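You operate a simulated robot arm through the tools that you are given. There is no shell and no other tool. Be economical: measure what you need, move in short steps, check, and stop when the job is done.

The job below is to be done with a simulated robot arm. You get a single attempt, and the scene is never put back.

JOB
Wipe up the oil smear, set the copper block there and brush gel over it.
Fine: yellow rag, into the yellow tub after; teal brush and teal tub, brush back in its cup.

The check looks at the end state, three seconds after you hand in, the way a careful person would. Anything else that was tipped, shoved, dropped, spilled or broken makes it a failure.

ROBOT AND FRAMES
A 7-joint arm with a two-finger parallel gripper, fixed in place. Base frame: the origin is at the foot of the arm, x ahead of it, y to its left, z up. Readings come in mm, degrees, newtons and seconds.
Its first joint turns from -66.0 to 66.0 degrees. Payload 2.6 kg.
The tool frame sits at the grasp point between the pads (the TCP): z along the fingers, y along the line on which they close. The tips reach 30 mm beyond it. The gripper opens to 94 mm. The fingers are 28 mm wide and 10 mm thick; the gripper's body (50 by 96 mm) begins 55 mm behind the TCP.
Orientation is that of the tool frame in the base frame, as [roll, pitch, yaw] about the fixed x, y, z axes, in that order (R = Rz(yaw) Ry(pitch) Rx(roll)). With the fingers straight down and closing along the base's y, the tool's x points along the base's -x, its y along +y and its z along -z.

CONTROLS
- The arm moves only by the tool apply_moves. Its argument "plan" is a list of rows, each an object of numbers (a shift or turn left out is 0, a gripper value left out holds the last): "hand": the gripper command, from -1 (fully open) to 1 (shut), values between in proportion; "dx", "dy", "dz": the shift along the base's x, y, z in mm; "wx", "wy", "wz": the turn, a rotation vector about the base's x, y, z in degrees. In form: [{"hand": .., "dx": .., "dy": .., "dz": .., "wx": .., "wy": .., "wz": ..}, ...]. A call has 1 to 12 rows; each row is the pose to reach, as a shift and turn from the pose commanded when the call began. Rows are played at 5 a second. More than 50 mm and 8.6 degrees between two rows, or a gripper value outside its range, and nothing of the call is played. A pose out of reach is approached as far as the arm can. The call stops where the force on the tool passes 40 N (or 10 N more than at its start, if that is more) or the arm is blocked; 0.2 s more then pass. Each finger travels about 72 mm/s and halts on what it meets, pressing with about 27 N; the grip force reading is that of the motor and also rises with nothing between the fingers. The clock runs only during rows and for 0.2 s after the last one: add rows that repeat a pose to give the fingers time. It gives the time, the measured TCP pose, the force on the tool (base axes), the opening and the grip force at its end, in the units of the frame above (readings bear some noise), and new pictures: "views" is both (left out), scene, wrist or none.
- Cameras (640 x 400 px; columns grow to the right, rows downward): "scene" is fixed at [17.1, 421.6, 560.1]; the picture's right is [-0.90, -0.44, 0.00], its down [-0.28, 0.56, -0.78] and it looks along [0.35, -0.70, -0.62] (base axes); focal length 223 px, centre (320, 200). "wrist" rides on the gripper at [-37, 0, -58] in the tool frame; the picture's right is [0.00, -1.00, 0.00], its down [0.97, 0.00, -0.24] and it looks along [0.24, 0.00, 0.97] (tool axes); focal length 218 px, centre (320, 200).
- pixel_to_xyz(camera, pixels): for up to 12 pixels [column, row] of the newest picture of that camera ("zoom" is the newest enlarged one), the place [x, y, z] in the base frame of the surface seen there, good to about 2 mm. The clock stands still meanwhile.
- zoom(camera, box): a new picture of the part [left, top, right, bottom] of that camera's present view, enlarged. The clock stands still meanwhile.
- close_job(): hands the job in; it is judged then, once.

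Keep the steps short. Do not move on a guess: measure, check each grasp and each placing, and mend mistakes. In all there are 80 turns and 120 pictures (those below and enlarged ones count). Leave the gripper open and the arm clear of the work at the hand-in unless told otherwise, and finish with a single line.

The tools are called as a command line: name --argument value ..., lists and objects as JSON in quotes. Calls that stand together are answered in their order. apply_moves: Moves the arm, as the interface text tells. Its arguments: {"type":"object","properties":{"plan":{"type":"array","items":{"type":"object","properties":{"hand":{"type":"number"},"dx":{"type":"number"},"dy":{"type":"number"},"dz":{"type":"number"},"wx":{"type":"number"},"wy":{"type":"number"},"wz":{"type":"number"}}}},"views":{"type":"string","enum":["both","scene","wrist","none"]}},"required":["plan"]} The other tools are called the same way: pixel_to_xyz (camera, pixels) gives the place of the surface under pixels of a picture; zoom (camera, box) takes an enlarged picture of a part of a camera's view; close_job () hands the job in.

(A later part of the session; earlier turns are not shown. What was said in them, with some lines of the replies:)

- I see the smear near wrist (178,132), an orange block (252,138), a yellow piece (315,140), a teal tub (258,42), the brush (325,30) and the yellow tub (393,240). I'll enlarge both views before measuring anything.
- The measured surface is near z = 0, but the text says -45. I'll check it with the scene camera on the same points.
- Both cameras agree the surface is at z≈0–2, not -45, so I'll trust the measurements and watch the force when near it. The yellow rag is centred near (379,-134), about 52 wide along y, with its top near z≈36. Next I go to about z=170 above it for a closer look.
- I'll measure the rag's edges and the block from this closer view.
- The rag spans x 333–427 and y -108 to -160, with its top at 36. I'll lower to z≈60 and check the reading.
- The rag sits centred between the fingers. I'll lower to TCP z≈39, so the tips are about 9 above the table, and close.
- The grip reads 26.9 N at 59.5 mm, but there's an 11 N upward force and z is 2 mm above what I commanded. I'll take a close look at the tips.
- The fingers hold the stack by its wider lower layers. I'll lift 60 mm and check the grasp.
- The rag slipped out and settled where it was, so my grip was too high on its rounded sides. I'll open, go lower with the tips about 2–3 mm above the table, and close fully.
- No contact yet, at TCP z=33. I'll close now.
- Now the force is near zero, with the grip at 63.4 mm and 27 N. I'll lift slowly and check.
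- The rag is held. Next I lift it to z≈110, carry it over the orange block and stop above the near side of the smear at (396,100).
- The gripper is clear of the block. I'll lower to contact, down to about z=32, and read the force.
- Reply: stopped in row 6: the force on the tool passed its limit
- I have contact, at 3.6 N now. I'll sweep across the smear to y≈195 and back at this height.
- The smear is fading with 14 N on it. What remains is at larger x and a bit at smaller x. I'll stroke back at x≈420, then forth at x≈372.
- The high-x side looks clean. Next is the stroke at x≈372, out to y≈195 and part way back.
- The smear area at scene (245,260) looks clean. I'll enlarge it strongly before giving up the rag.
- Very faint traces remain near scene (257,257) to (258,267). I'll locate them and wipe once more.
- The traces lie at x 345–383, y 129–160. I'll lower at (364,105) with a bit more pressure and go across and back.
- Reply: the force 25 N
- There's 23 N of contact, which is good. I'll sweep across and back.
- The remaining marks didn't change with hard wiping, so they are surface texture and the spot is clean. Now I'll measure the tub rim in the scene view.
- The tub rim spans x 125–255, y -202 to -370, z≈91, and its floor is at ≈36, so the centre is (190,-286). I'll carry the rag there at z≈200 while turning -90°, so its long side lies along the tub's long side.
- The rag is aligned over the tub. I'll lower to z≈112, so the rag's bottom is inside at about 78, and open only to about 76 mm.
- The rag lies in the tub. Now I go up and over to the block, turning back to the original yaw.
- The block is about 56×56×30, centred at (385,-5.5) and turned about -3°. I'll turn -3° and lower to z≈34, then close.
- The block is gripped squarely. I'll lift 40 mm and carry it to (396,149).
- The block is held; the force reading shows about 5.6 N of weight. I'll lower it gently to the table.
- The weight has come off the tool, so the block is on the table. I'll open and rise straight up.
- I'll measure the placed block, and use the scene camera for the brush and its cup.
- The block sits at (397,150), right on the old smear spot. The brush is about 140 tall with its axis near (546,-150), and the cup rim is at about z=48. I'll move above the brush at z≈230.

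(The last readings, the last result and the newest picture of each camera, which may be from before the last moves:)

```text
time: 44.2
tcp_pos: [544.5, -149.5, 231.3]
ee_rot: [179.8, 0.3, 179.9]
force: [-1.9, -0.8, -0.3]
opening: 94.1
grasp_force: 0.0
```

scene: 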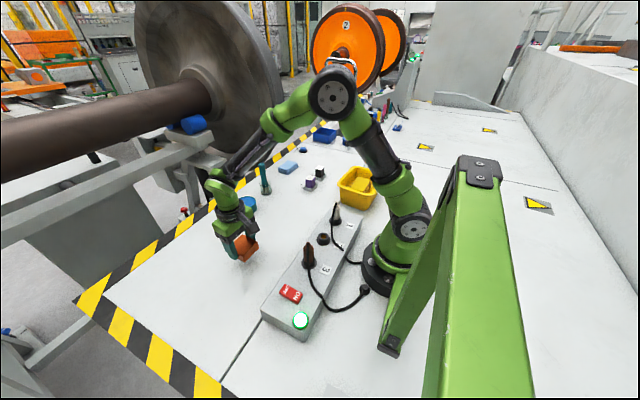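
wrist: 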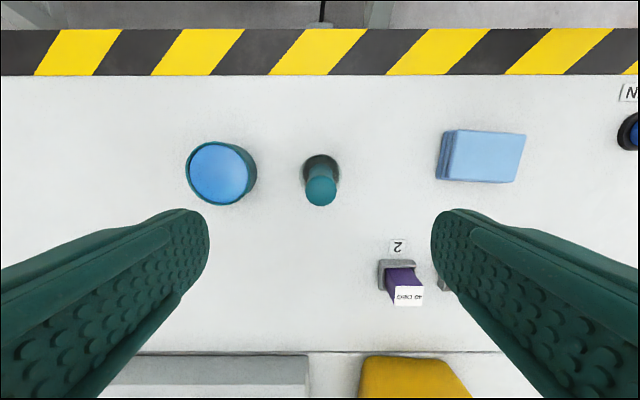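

pixel_to_xyz --camera "wrist" --pixels '[[321, 192], [310, 192], [333, 192], [321, 179], [321, 204], [320, 160], [218, 172], [188, 172], [249, 175], [218, 145], [222, 204], [300, 115]]'

zoom --camera "wrist" --box '[180, 120, 380, 220]'

```text
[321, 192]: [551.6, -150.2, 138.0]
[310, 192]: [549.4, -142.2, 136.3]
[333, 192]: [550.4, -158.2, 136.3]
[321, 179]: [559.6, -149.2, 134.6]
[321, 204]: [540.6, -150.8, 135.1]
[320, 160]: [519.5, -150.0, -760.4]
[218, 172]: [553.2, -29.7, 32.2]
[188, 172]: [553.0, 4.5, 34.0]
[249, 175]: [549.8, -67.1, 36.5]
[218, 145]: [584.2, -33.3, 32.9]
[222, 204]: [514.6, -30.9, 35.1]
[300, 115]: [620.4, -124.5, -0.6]
```

```text
3.20 times, centred on (280, 170) of wrist
```

zoom: 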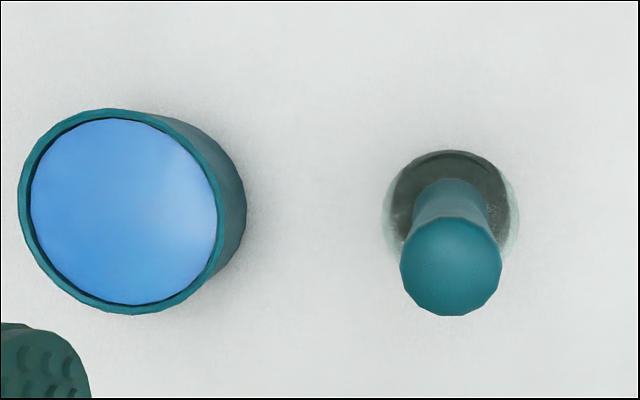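

The two views give slightly different cup centres, so I'll measure points around the cup base before gripping.

pixel_to_xyz --camera "zoom" --pixels '[[450, 140], [450, 155], [375, 200], [400, 200], [505, 200], [530, 205], [395, 240], [500, 225], [450, 172], [450, 190], [450, 205], [450, 330]]'

zoom --camera "wrist" --box '[290, 145, 354, 209]'

```text
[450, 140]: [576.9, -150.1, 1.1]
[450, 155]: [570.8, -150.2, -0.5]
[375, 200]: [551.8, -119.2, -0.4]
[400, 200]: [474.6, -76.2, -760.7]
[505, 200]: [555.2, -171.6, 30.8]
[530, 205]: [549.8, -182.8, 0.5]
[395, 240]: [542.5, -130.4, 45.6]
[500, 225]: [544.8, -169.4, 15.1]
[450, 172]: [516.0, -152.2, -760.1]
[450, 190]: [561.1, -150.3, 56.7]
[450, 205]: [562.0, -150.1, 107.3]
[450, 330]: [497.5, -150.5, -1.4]
```

```text
6.25 times, centred on (322, 177) of wrist
```

zoom: 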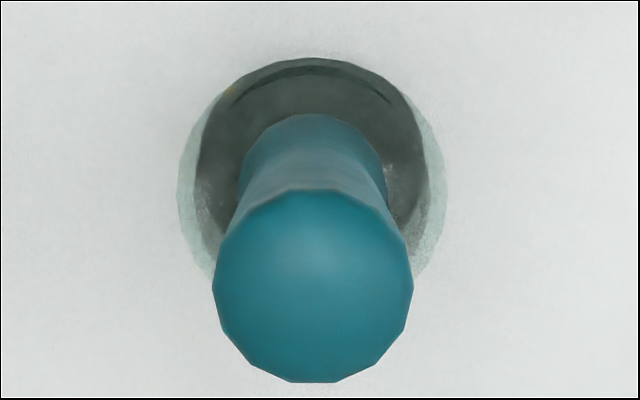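

Brush and cup are both centred at about (549,-150) and upright; my earlier zoom reading was off. I'll shift +5 in x and lower to z≈105, with the tips at 75, above the cup rim.

apply_moves --plan '[{"hand": -1, "dx": 5, "dz": -20}, {"hand": -1, "dx": 5, "dz": -60}, {"hand": -1, "dx": 5, "dz": -95}, {"hand": -1, "dx": 5, "dz": -120}, {"hand": -1, "dx": 5, "dz": -126}, {"hand": -1, "dx": 5, "dz": -126}]' --views "both"

zoom --camera "scene" --box '[225, 145, 305, 205]'

```text
time: 45.6
tcp_pos: [549.6, -150.6, 104.4]
ee_rot: [180.0, 0.4, 179.9]
force: [-0.2, 0.5, 0.3]
opening: 94.0
grasp_force: 0.1
```

scene: 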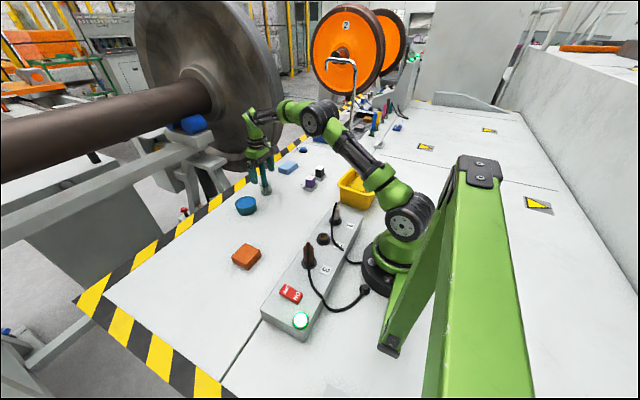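
wrist: 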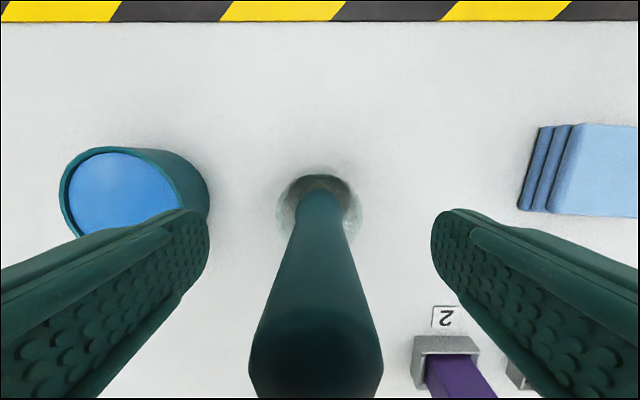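

```text
6.67 times, centred on (265, 175) of scene
```

zoom: 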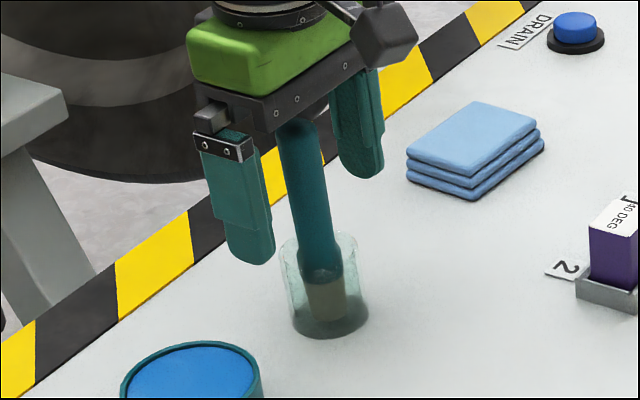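

The handle sits midway between the fingers, clear of the palm and the cup. I'll close gently.

apply_moves --plan '[{"hand": 0.2}, {"hand": 0.4}, {"hand": 1}, {"hand": 1}, {"hand": 1}, {"hand": 1}, {"hand": 1}]' --views "wrist"

zoom --camera "scene" --box '[225, 145, 305, 205]'

```text
time: 47.2
tcp_pos: [551.0, -150.2, 104.5]
ee_rot: [179.9, 0.3, 179.9]
force: [0.3, 0.4, -0.1]
opening: 22.3
grasp_force: 27.2
```

wrist: 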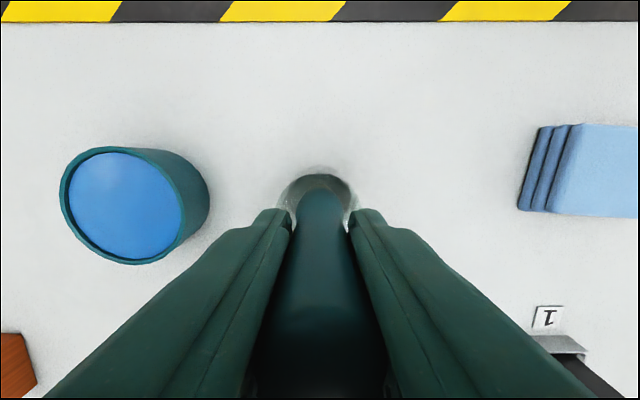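

```text
6.67 times, centred on (265, 175) of scene
```

zoom: 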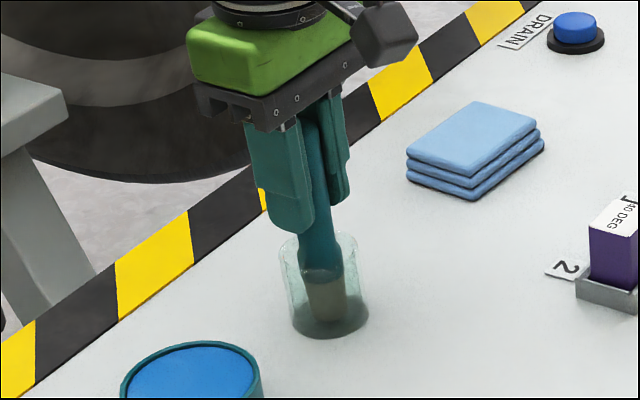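

The brush is gripped at 22 mm. I'll lift it straight up 80 mm and check that the cup stays behind.

apply_moves --plan '[{"hand": 1, "dz": 10}, {"hand": 1, "dz": 25}, {"hand": 1, "dz": 45}, {"hand": 1, "dz": 65}, {"hand": 1, "dz": 82}, {"hand": 1, "dz": 82}]' --views "wrist"

zoom --camera "scene" --box '[225, 140, 305, 205]'

```text
time: 48.6
tcp_pos: [553.4, -151.3, 187.8]
ee_rot: [179.9, 0.3, 180.0]
force: [-0.3, 0.0, 0.2]
opening: 22.6
grasp_force: 27.3
```

wrist: 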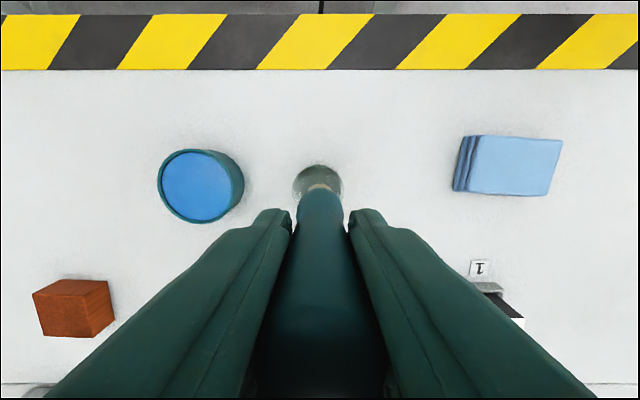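

```text
6.15 times, centred on (265, 172) of scene
```

zoom: 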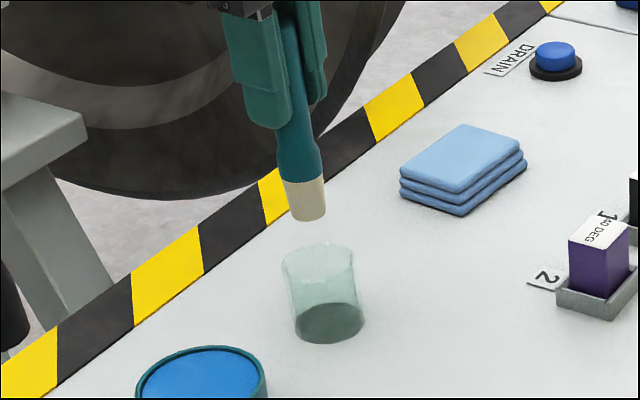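

The cup stayed put. I'll measure the bristle end, the tub and the empty cup.

pixel_to_xyz --camera "zoom" --pixels '[[305, 217], [305, 185], [305, 178], [300, 160], [200, 370], [330, 325]]'

pixel_to_xyz --camera "wrist" --pixels '[[196, 185], [160, 185], [236, 188], [200, 152], [200, 221], [316, 170]]'

zoom --camera "wrist" --box '[140, 130, 260, 240]'

```text
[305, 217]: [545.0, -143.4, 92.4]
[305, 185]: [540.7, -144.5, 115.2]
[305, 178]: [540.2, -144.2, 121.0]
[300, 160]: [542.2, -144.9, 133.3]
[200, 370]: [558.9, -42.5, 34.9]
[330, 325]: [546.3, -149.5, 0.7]
```

```text
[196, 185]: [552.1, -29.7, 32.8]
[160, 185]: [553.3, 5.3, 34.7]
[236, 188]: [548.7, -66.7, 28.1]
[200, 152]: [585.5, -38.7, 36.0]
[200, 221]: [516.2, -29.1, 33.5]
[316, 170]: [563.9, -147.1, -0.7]
```

```text
3.64 times, centred on (200, 185) of wrist
```

zoom: 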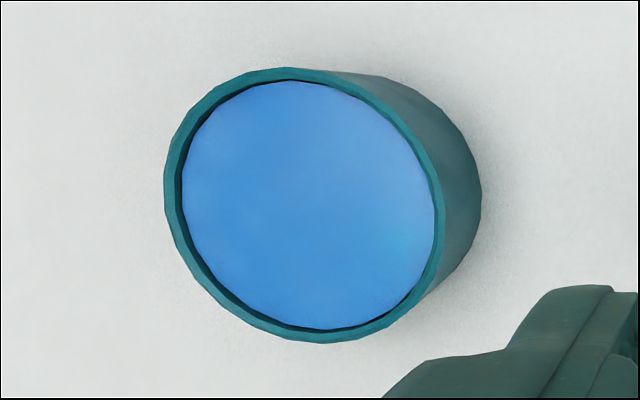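

The gel surface is at z≈32.5, the rim at 36, and the tub centre is (551,-30). The bristle end is about 95 below the TCP. I'll carry the brush over the tub centre and lower its end toward z≈26.

apply_moves --plan '[{"hand": 1, "dy": 30}, {"hand": 1, "dy": 60}, {"hand": 1, "dy": 90}, {"hand": 1, "dy": 120}, {"hand": 1, "dy": 120, "dz": -25}, {"hand": 1, "dy": 120, "dz": -50}, {"hand": 1, "dy": 120, "dz": -58}, {"hand": 1, "dy": 120, "dz": -62}, {"hand": 1, "dy": 120, "dz": -66}, {"hand": 1, "dy": 120, "dz": -66}]' --views "none"

zoom --camera "scene" --box '[210, 150, 290, 220]'

```text
time: 50.8
tcp_pos: [552.1, -32.4, 124.1]
ee_rot: [180.0, 0.7, 180.0]
force: [2.0, -0.9, 26.4]
opening: 22.2
grasp_force: 27.3
```

```text
5.71 times, centred on (250, 185) of scene
```

zoom: 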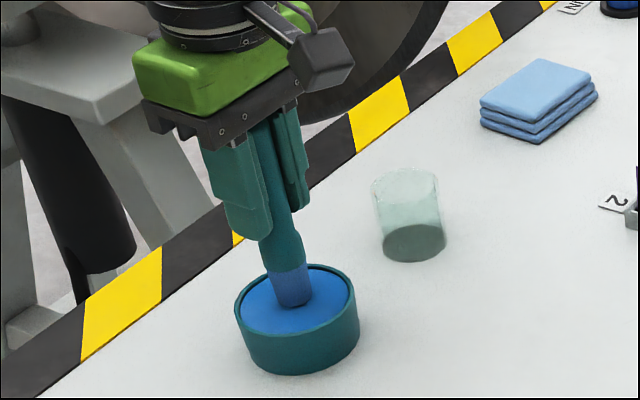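

The gel surface is firm, reading 26 N, and the bristles have turned blue, so the brush is loaded. I'll lift and check the brush and tub.

apply_moves --plan '[{"hand": 1, "dz": 4}, {"hand": 1, "dz": 20}, {"hand": 1, "dz": 45}, {"hand": 1, "dz": 66}, {"hand": 1, "dz": 66}]' --views "none"

zoom --camera "scene" --box '[210, 150, 290, 220]'

pixel_to_xyz --camera "zoom" --pixels '[[272, 235], [270, 228], [278, 238], [270, 200], [300, 300]]'

```text
time: 52.0
tcp_pos: [550.3, -31.1, 188.0]
ee_rot: [179.9, 0.2, 180.0]
force: [-0.1, -0.2, -0.2]
opening: 22.3
grasp_force: 27.2
```

```text
5.71 times, centred on (250, 185) of scene
```

zoom: 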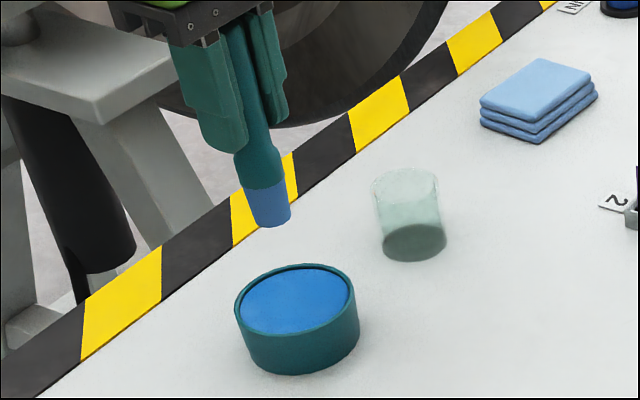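

```text
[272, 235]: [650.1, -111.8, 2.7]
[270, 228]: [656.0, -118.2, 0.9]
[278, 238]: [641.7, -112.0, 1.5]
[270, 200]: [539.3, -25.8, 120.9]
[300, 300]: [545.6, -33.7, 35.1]
```

The brush is loaded and the tub hasn't moved. I'll measure the bristle end, then carry it above the block.

pixel_to_xyz --camera "zoom" --pixels '[[270, 224], [268, 222], [272, 220]]'

apply_moves --plan '[{"hand": 1, "dx": -30, "dy": 33}, {"hand": 1, "dx": -60, "dy": 66}, {"hand": 1, "dx": -90, "dy": 99}, {"hand": 1, "dx": -120, "dy": 132}, {"hand": 1, "dx": -154, "dy": 164}, {"hand": 1, "dx": -154, "dy": 164, "dz": -30}, {"hand": 1, "dx": -154, "dy": 164, "dz": -55}, {"hand": 1, "dx": -154, "dy": 164, "dz": -55}]' --views "wrist"

zoom --camera "scene" --box '[205, 205, 285, 275]'

```text
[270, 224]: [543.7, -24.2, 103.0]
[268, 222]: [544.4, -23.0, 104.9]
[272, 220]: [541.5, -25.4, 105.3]
```

```text
time: 53.8
tcp_pos: [396.8, 133.8, 131.0]
ee_rot: [-180.0, 0.3, 179.9]
force: [0.3, -0.4, 0.6]
opening: 22.4
grasp_force: 26.5
```

wrist: 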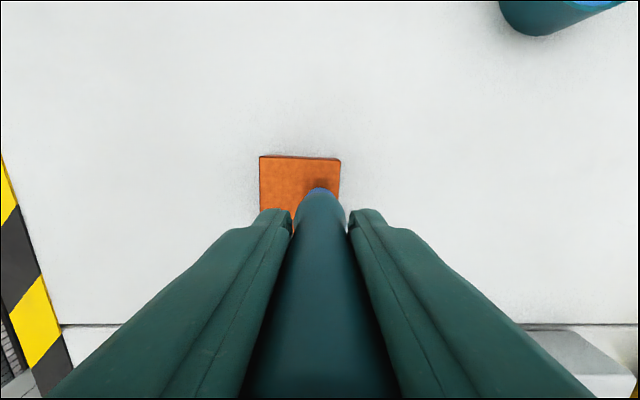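

```text
5.71 times, centred on (245, 240) of scene
```

zoom: 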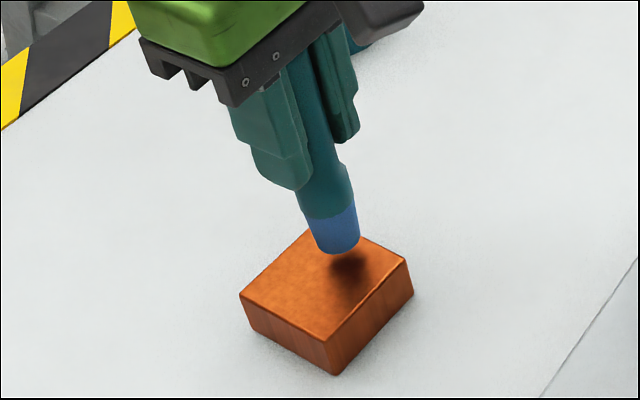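

The bristle end is about 10 mm above the block top. I'll lower in small steps until it touches.

apply_moves --plan '[{"hand": 1, "dz": -5}, {"hand": 1, "dz": -8}, {"hand": 1, "dz": -10}, {"hand": 1, "dz": -10}]' --views "none"

zoom --camera "scene" --box '[205, 205, 285, 275]'

```text
time: 54.8
tcp_pos: [397.1, 133.5, 122.6]
ee_rot: [179.9, 0.4, 180.0]
force: [0.3, -0.3, -0.5]
opening: 22.6
grasp_force: 26.9
```

```text
5.71 times, centred on (245, 240) of scene
```

zoom: 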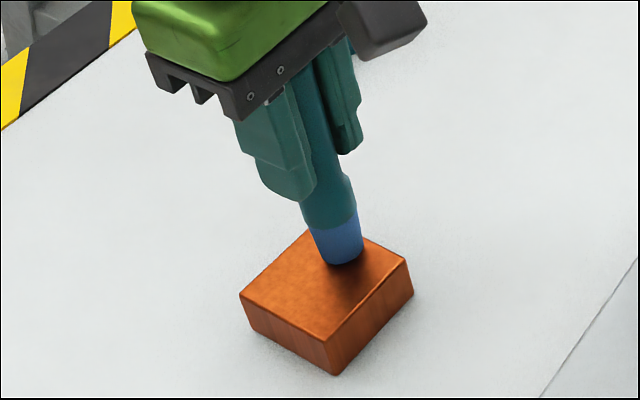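

It's almost touching. I'll go down 1 mm at a time.

apply_moves --plan '[{"hand": 1, "dz": -1}, {"hand": 1, "dz": -2}, {"hand": 1, "dz": -2}]' --views "none"

```text
time: 55.6
tcp_pos: [398.6, 133.5, 121.1]
ee_rot: [179.9, 0.3, 179.9]
force: [-0.5, -0.6, -0.1]
opening: 22.4
grasp_force: 27.2
```

apply_moves --plan '[{"hand": 1, "dz": -1}, {"hand": 1, "dz": -2}, {"hand": 1, "dz": -2}]' --views "none"

```text
time: 56.4
tcp_pos: [397.3, 132.4, 118.0]
ee_rot: [179.9, 0.4, 179.8]
force: [-1.4, 0.2, 5.1]
opening: 22.3
grasp_force: 26.9
```

I have contact at 5 N. I'll stroke over the top, staying inside the edges: along y at x=397, back at x≈413, then out again at x≈381.

apply_moves --plan '[{"hand": 1, "dy": 9}, {"hand": 1, "dy": 18}, {"hand": 1, "dy": 27}, {"hand": 1, "dy": 36}, {"hand": 1, "dx": 8, "dy": 36}, {"hand": 1, "dx": 16, "dy": 36}, {"hand": 1, "dx": 16, "dy": 24}, {"hand": 1, "dx": 16, "dy": 12}, {"hand": 1, "dx": 16, "dy": 0}, {"hand": 1, "dx": 8, "dy": 0}, {"hand": 1, "dx": -4, "dy": 0}, {"hand": 1, "dx": -16, "dy": 0}]' --views "none"

zoom --camera "scene" --box '[205, 205, 285, 275]'

```text
time: 59.0
tcp_pos: [382.2, 132.2, 119.8]
ee_rot: [179.9, 0.5, 179.9]
force: [3.3, -0.9, 7.3]
opening: 22.4
grasp_force: 26.8
```

```text
5.71 times, centred on (245, 240) of scene
```

zoom: 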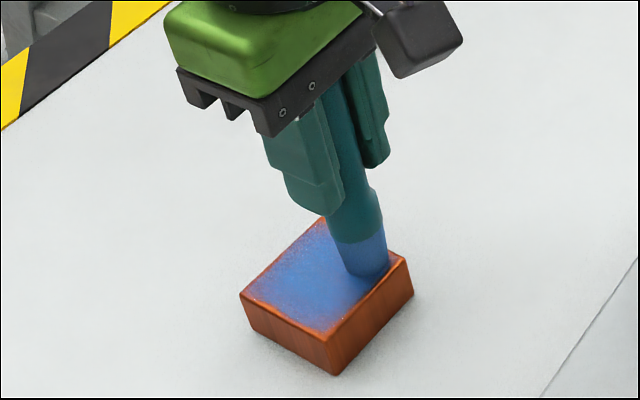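

The top is turning blue. I'll finish the x≈381 row and make one pass closer to the edges.

apply_moves --plan '[{"hand": 1, "dx": 0, "dy": 12}, {"hand": 1, "dx": 0, "dy": 24}, {"hand": 1, "dx": -3, "dy": 38}, {"hand": 1, "dx": 8, "dy": 40}, {"hand": 1, "dx": 20, "dy": 40}, {"hand": 1, "dx": 34, "dy": 38}, {"hand": 1, "dx": 35, "dy": 24}, {"hand": 1, "dx": 35, "dy": 10}, {"hand": 1, "dx": 34, "dy": -2}, {"hand": 1, "dx": 20, "dy": -3}, {"hand": 1, "dx": 8, "dy": -3}, {"hand": 1, "dx": -2, "dy": -2}]' --views "none"

apply_moves --plan '[{"hand": 1, "dx": 8, "dy": 9}, {"hand": 1, "dx": 17, "dy": 18}, {"hand": 1, "dx": 17, "dy": 18, "dz": 20}, {"hand": 1, "dx": 30, "dy": 5, "dz": 60}, {"hand": 1, "dx": 60, "dy": -35, "dz": 68}, {"hand": 1, "dx": 90, "dy": -70, "dz": 68}, {"hand": 1, "dx": 90, "dy": -70, "dz": 68}]' --views "none"

zoom --camera "scene" --box '[205, 205, 285, 275]'

```text
time: 61.6
tcp_pos: [378.8, 130.7, 118.9]
ee_rot: [179.9, 0.5, 180.0]
force: [2.8, 0.2, 9.3]
opening: 22.6
grasp_force: 27.5
```

```text
refused: row 5 steps farther than a row can; nothing moved
```

```text
5.71 times, centred on (245, 240) of scene
```

zoom: 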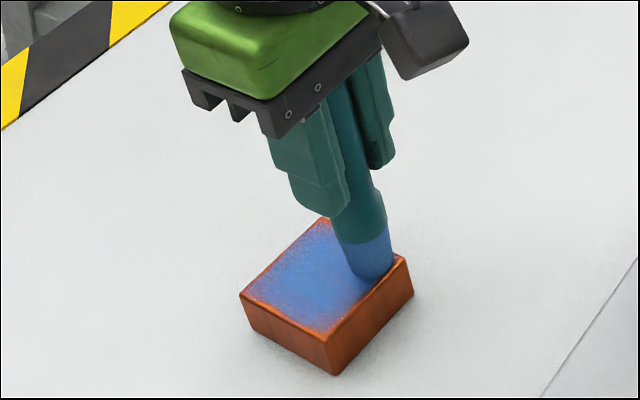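

One row was too long a step and nothing moved. I'll do the final diagonal stroke, lift straight up and inspect.

apply_moves --plan '[{"hand": 1, "dx": 8, "dy": 9}, {"hand": 1, "dx": 17, "dy": 18}, {"hand": 1, "dx": 17, "dy": 18, "dz": 20}, {"hand": 1, "dx": 17, "dy": 18, "dz": 60}, {"hand": 1, "dx": 40, "dy": -10, "dz": 68}, {"hand": 1, "dx": 65, "dy": -45, "dz": 68}, {"hand": 1, "dx": 85, "dy": -75, "dz": 68}, {"hand": 1, "dx": 85, "dy": -75, "dz": 68}]' --views "none"

zoom --camera "scene" --box '[205, 205, 285, 275]'

```text
time: 63.4
tcp_pos: [464.5, 55.9, 187.8]
ee_rot: [179.9, 0.2, 179.8]
force: [0.2, -0.3, -0.2]
opening: 22.2
grasp_force: 26.7
```

```text
5.71 times, centred on (245, 240) of scene
```

zoom: 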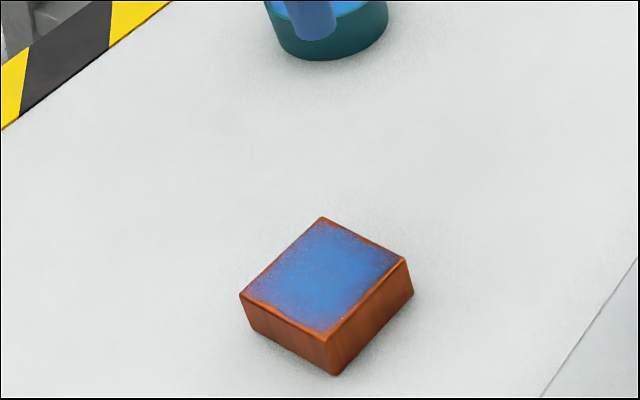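

The top is evenly coated and the block hasn't moved. I'll carry the brush back above its cup at (550,-150).

apply_moves --plan '[{"hand": 1, "dx": 17, "dy": -41}, {"hand": 1, "dx": 34, "dy": -82}, {"hand": 1, "dx": 51, "dy": -123}, {"hand": 1, "dx": 68, "dy": -164}, {"hand": 1, "dx": 86, "dy": -206}, {"hand": 1, "dx": 86, "dy": -206}]' --views "wrist"

zoom --camera "scene" --box '[225, 140, 305, 205]'

zoom --camera "wrist" --box '[270, 150, 370, 220]'

```text
time: 64.8
tcp_pos: [549.9, -148.9, 184.9]
ee_rot: [179.8, 0.4, 179.9]
force: [-0.5, 0.0, -0.1]
opening: 22.7
grasp_force: 27.0
```

wrist: 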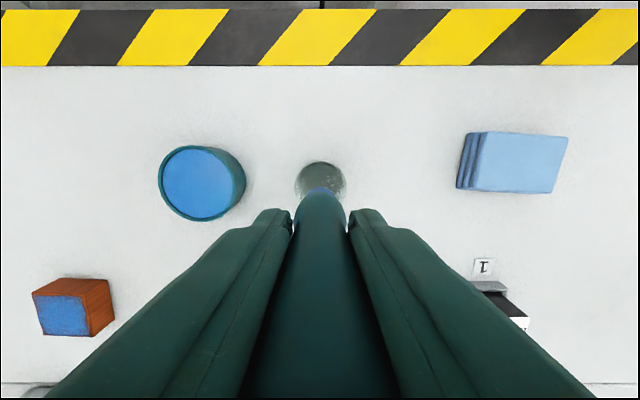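

```text
6.15 times, centred on (265, 172) of scene
```

zoom: 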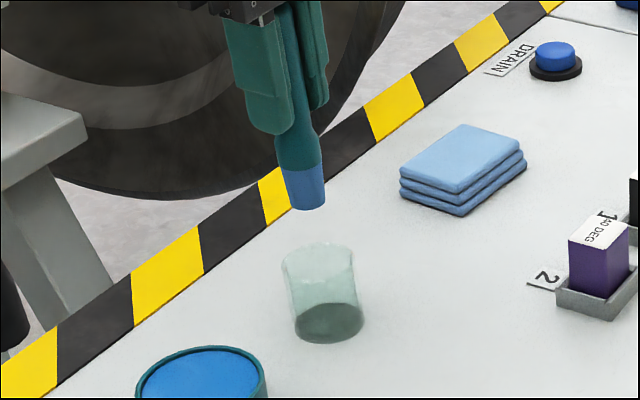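

```text
5.71 times, centred on (320, 185) of wrist
```

zoom: 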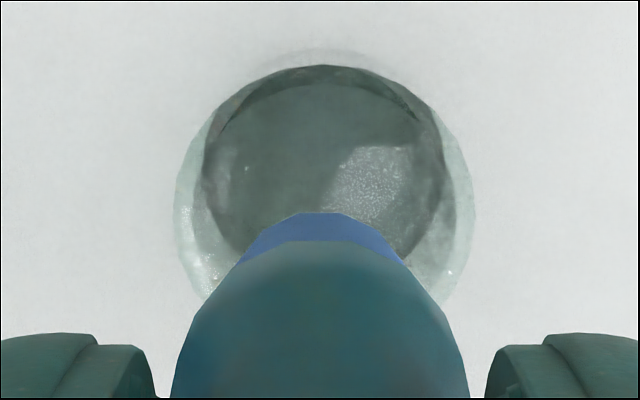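

The brush lines up with the cup as it did at lift-out. It rode up about 7 mm in the grip, so it should touch bottom near TCP z≈98. I'll lower in steps.

apply_moves --plan '[{"hand": 1, "dz": -20}, {"hand": 1, "dz": -40}, {"hand": 1, "dz": -55}, {"hand": 1, "dz": -68}, {"hand": 1, "dz": -78}, {"hand": 1, "dz": -78}]' --views "none"

zoom --camera "scene" --box '[225, 140, 305, 205]'

```text
time: 66.2
tcp_pos: [551.8, -150.4, 108.5]
ee_rot: [180.0, 0.3, 179.9]
force: [0.3, -0.5, -2.5]
opening: 22.5
grasp_force: 26.7
```

```text
6.15 times, centred on (265, 172) of scene
```

zoom: 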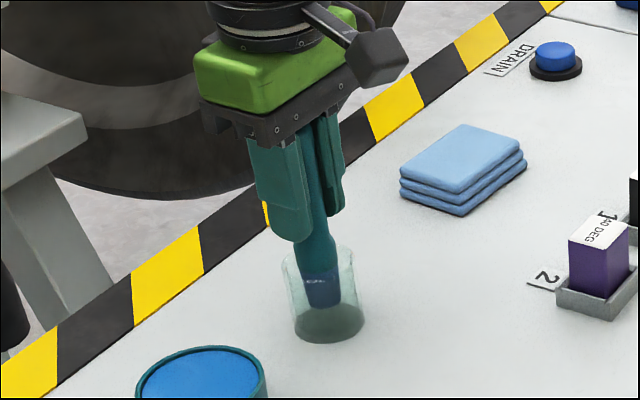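

The brush is inside the cup with no contact yet. I'll go down further, slowly.

apply_moves --plan '[{"hand": 1, "dz": -3}, {"hand": 1, "dz": -6}, {"hand": 1, "dz": -8}, {"hand": 1, "dz": -9}, {"hand": 1, "dz": -9}]' --views "none"

```text
time: 67.4
tcp_pos: [549.3, -148.6, 100.3]
ee_rot: [179.8, 0.2, 179.8]
force: [0.3, 0.4, 0.0]
opening: 22.6
grasp_force: 27.0
```

apply_moves --plan '[{"hand": 1, "dz": -1}, {"hand": 1, "dz": -2}, {"hand": 1, "dz": -3}, {"hand": 1, "dz": -3}]' --views "none"

zoom --camera "scene" --box '[245, 160, 285, 200]'

```text
time: 68.4
tcp_pos: [550.6, -149.4, 96.0]
ee_rot: [179.9, 0.3, 179.9]
force: [0.0, -0.8, 0.5]
opening: 22.5
grasp_force: 26.8
```

```text
10.00 times, centred on (265, 180) of scene
```

zoom: 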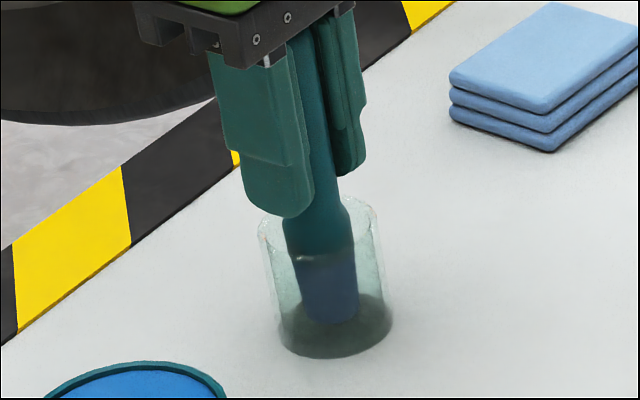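

It's nearly at the bottom. I'll go a few millimetres more, watching the force.

apply_moves --plan '[{"hand": 1, "dz": -1}, {"hand": 1, "dz": -2}, {"hand": 1, "dz": -2}]' --views "none"

```text
time: 69.2
tcp_pos: [551.7, -149.7, 93.6]
ee_rot: [179.9, 0.3, 179.9]
force: [-0.5, 0.4, -0.7]
opening: 22.4
grasp_force: 27.0
```

apply_moves --plan '[{"hand": 1, "dz": -1}, {"hand": 1, "dz": -2}, {"hand": 1, "dz": -2}]' --views "none"

zoom --camera "scene" --box '[245, 160, 285, 200]'

```text
time: 70.0
tcp_pos: [550.9, -148.8, 93.1]
ee_rot: [179.9, 0.3, 179.9]
force: [-0.2, -0.2, -0.4]
opening: 22.5
grasp_force: 27.4
```

```text
10.00 times, centred on (265, 180) of scene
```

zoom: 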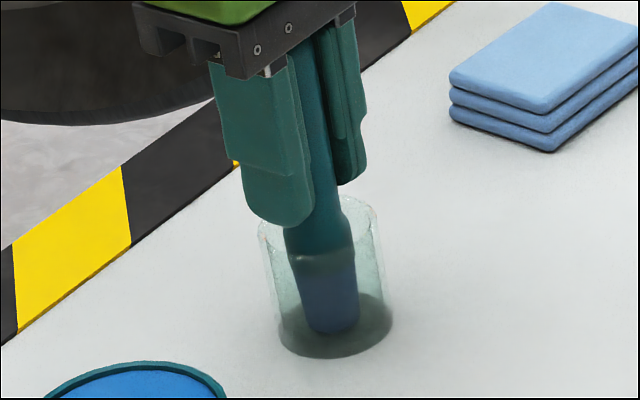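

It's very close to the bottom. I'll take one more 3 mm check for contact.

apply_moves --plan '[{"hand": 1, "dz": -1}, {"hand": 1, "dz": -2}, {"hand": 1, "dz": -3}, {"hand": 1, "dz": -3}]' --views "none"

```text
time: 71.0
tcp_pos: [551.0, -150.0, 92.5]
ee_rot: [-180.0, 0.6, 180.0]
force: [-2.6, 2.0, 24.1]
opening: 22.4
grasp_force: 26.9
```

It is on the bottom, reading 24 N. I'll ease up 2 mm, then open.

apply_moves --plan '[{"hand": 1, "dz": 1.5}, {"hand": 1, "dz": 2}, {"hand": 0.4, "dz": 2}, {"hand": 0.2, "dz": 2}, {"hand": 0, "dz": 2}, {"hand": -0.5, "dz": 2}, {"hand": -1, "dz": 2}, {"hand": -1, "dz": 2}, {"hand": -1, "dz": 2}]' --views "wrist"

zoom --camera "scene" --box '[225, 140, 305, 205]'

```text
time: 73.0
tcp_pos: [550.5, -151.1, 90.9]
ee_rot: [179.8, 0.3, 179.9]
force: [-0.1, 0.0, -0.6]
opening: 94.0
grasp_force: 0.0
```

wrist: 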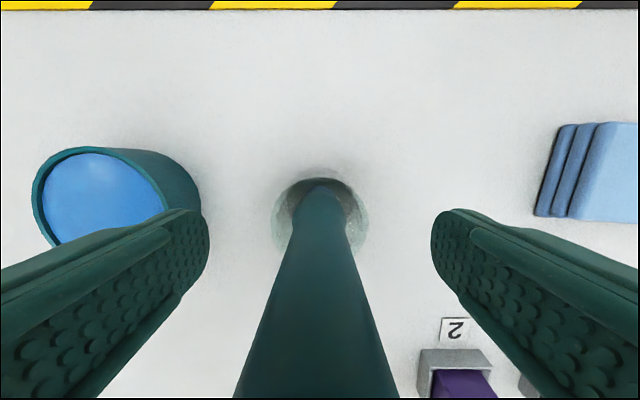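

```text
6.15 times, centred on (265, 172) of scene
```

zoom: 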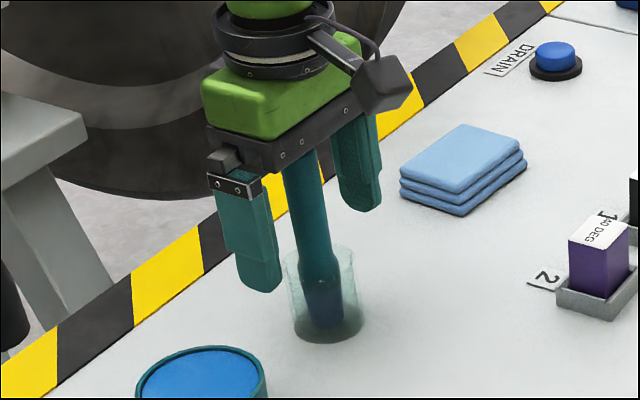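

The brush stands in its cup. I'll rise straight up, then move back toward the start position, clear of the work.

apply_moves --plan '[{"hand": -1, "dz": 30}, {"hand": -1, "dz": 70}, {"hand": -1, "dz": 115}, {"hand": -1, "dz": 160}, {"hand": -1, "dx": -35, "dz": 190}, {"hand": -1, "dx": -70, "dz": 220}, {"hand": -1, "dx": -105, "dz": 250}, {"hand": -1, "dx": -140, "dz": 280}, {"hand": -1, "dx": -175, "dz": 305}, {"hand": -1, "dx": -210, "dz": 320}, {"hand": -1, "dx": -210, "dz": 320}]' --views "both"

zoom --camera "scene" --box '[210, 140, 400, 270]'

zoom --camera "wrist" --box '[120, 0, 480, 280]'

```text
time: 75.4
tcp_pos: [340.5, -150.1, 411.4]
ee_rot: [179.9, 0.2, 179.9]
force: [1.0, 0.2, 0.3]
opening: 94.1
grasp_force: 0.1
```

scene: 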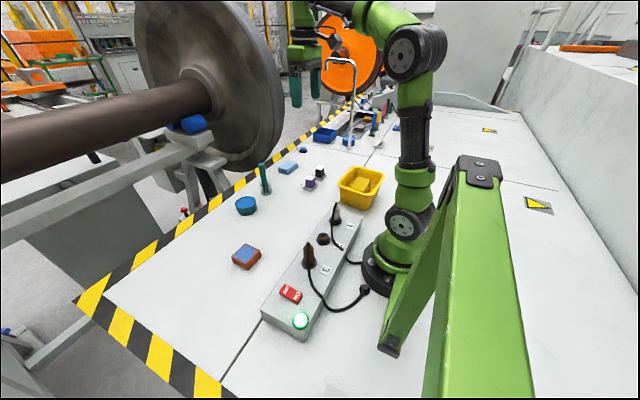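
wrist: 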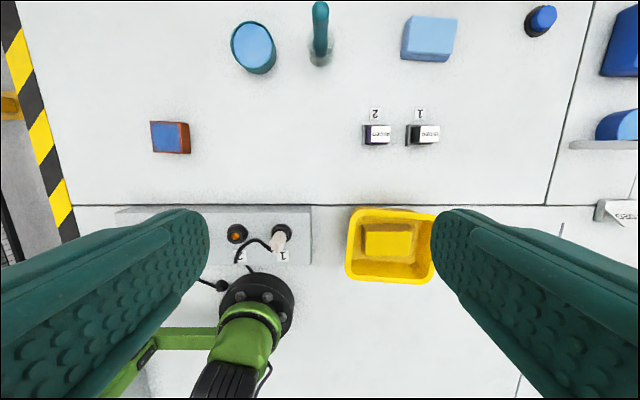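

```text
3.08 times, centred on (305, 205) of scene
```

zoom: 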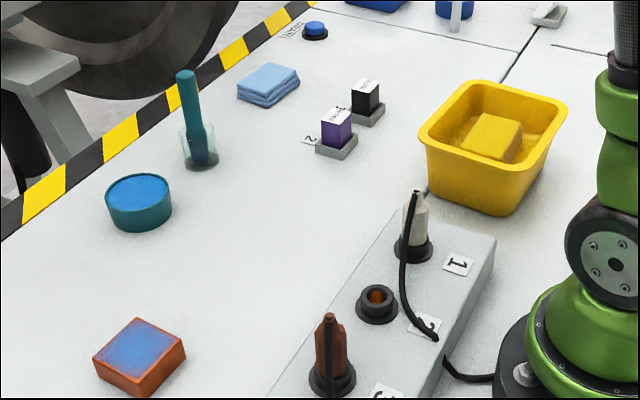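

```text
1.43 times, centred on (300, 140) of wrist
```

zoom: 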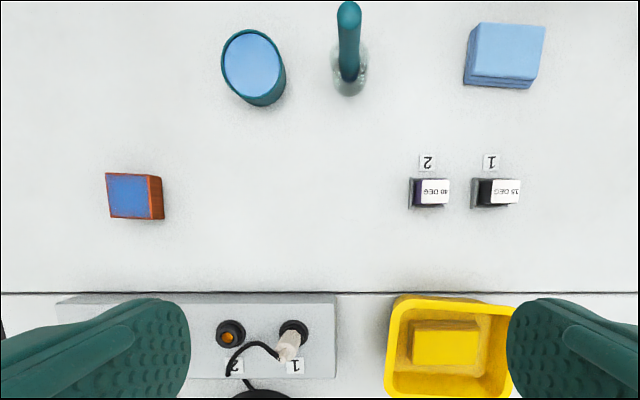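

The pictures show the rag in the yellow tub, the gel-coated block on the wiped spot and the brush upright in its cup. Nothing else has moved, and the gripper is open and clear, so I'm handing in.

close_job

```text
The job is handed in.
```

The oil smear is wiped up, the copper block sits on that spot with gel brushed over its top, the yellow rag is in the yellow tub, and the teal brush is back in its cup.
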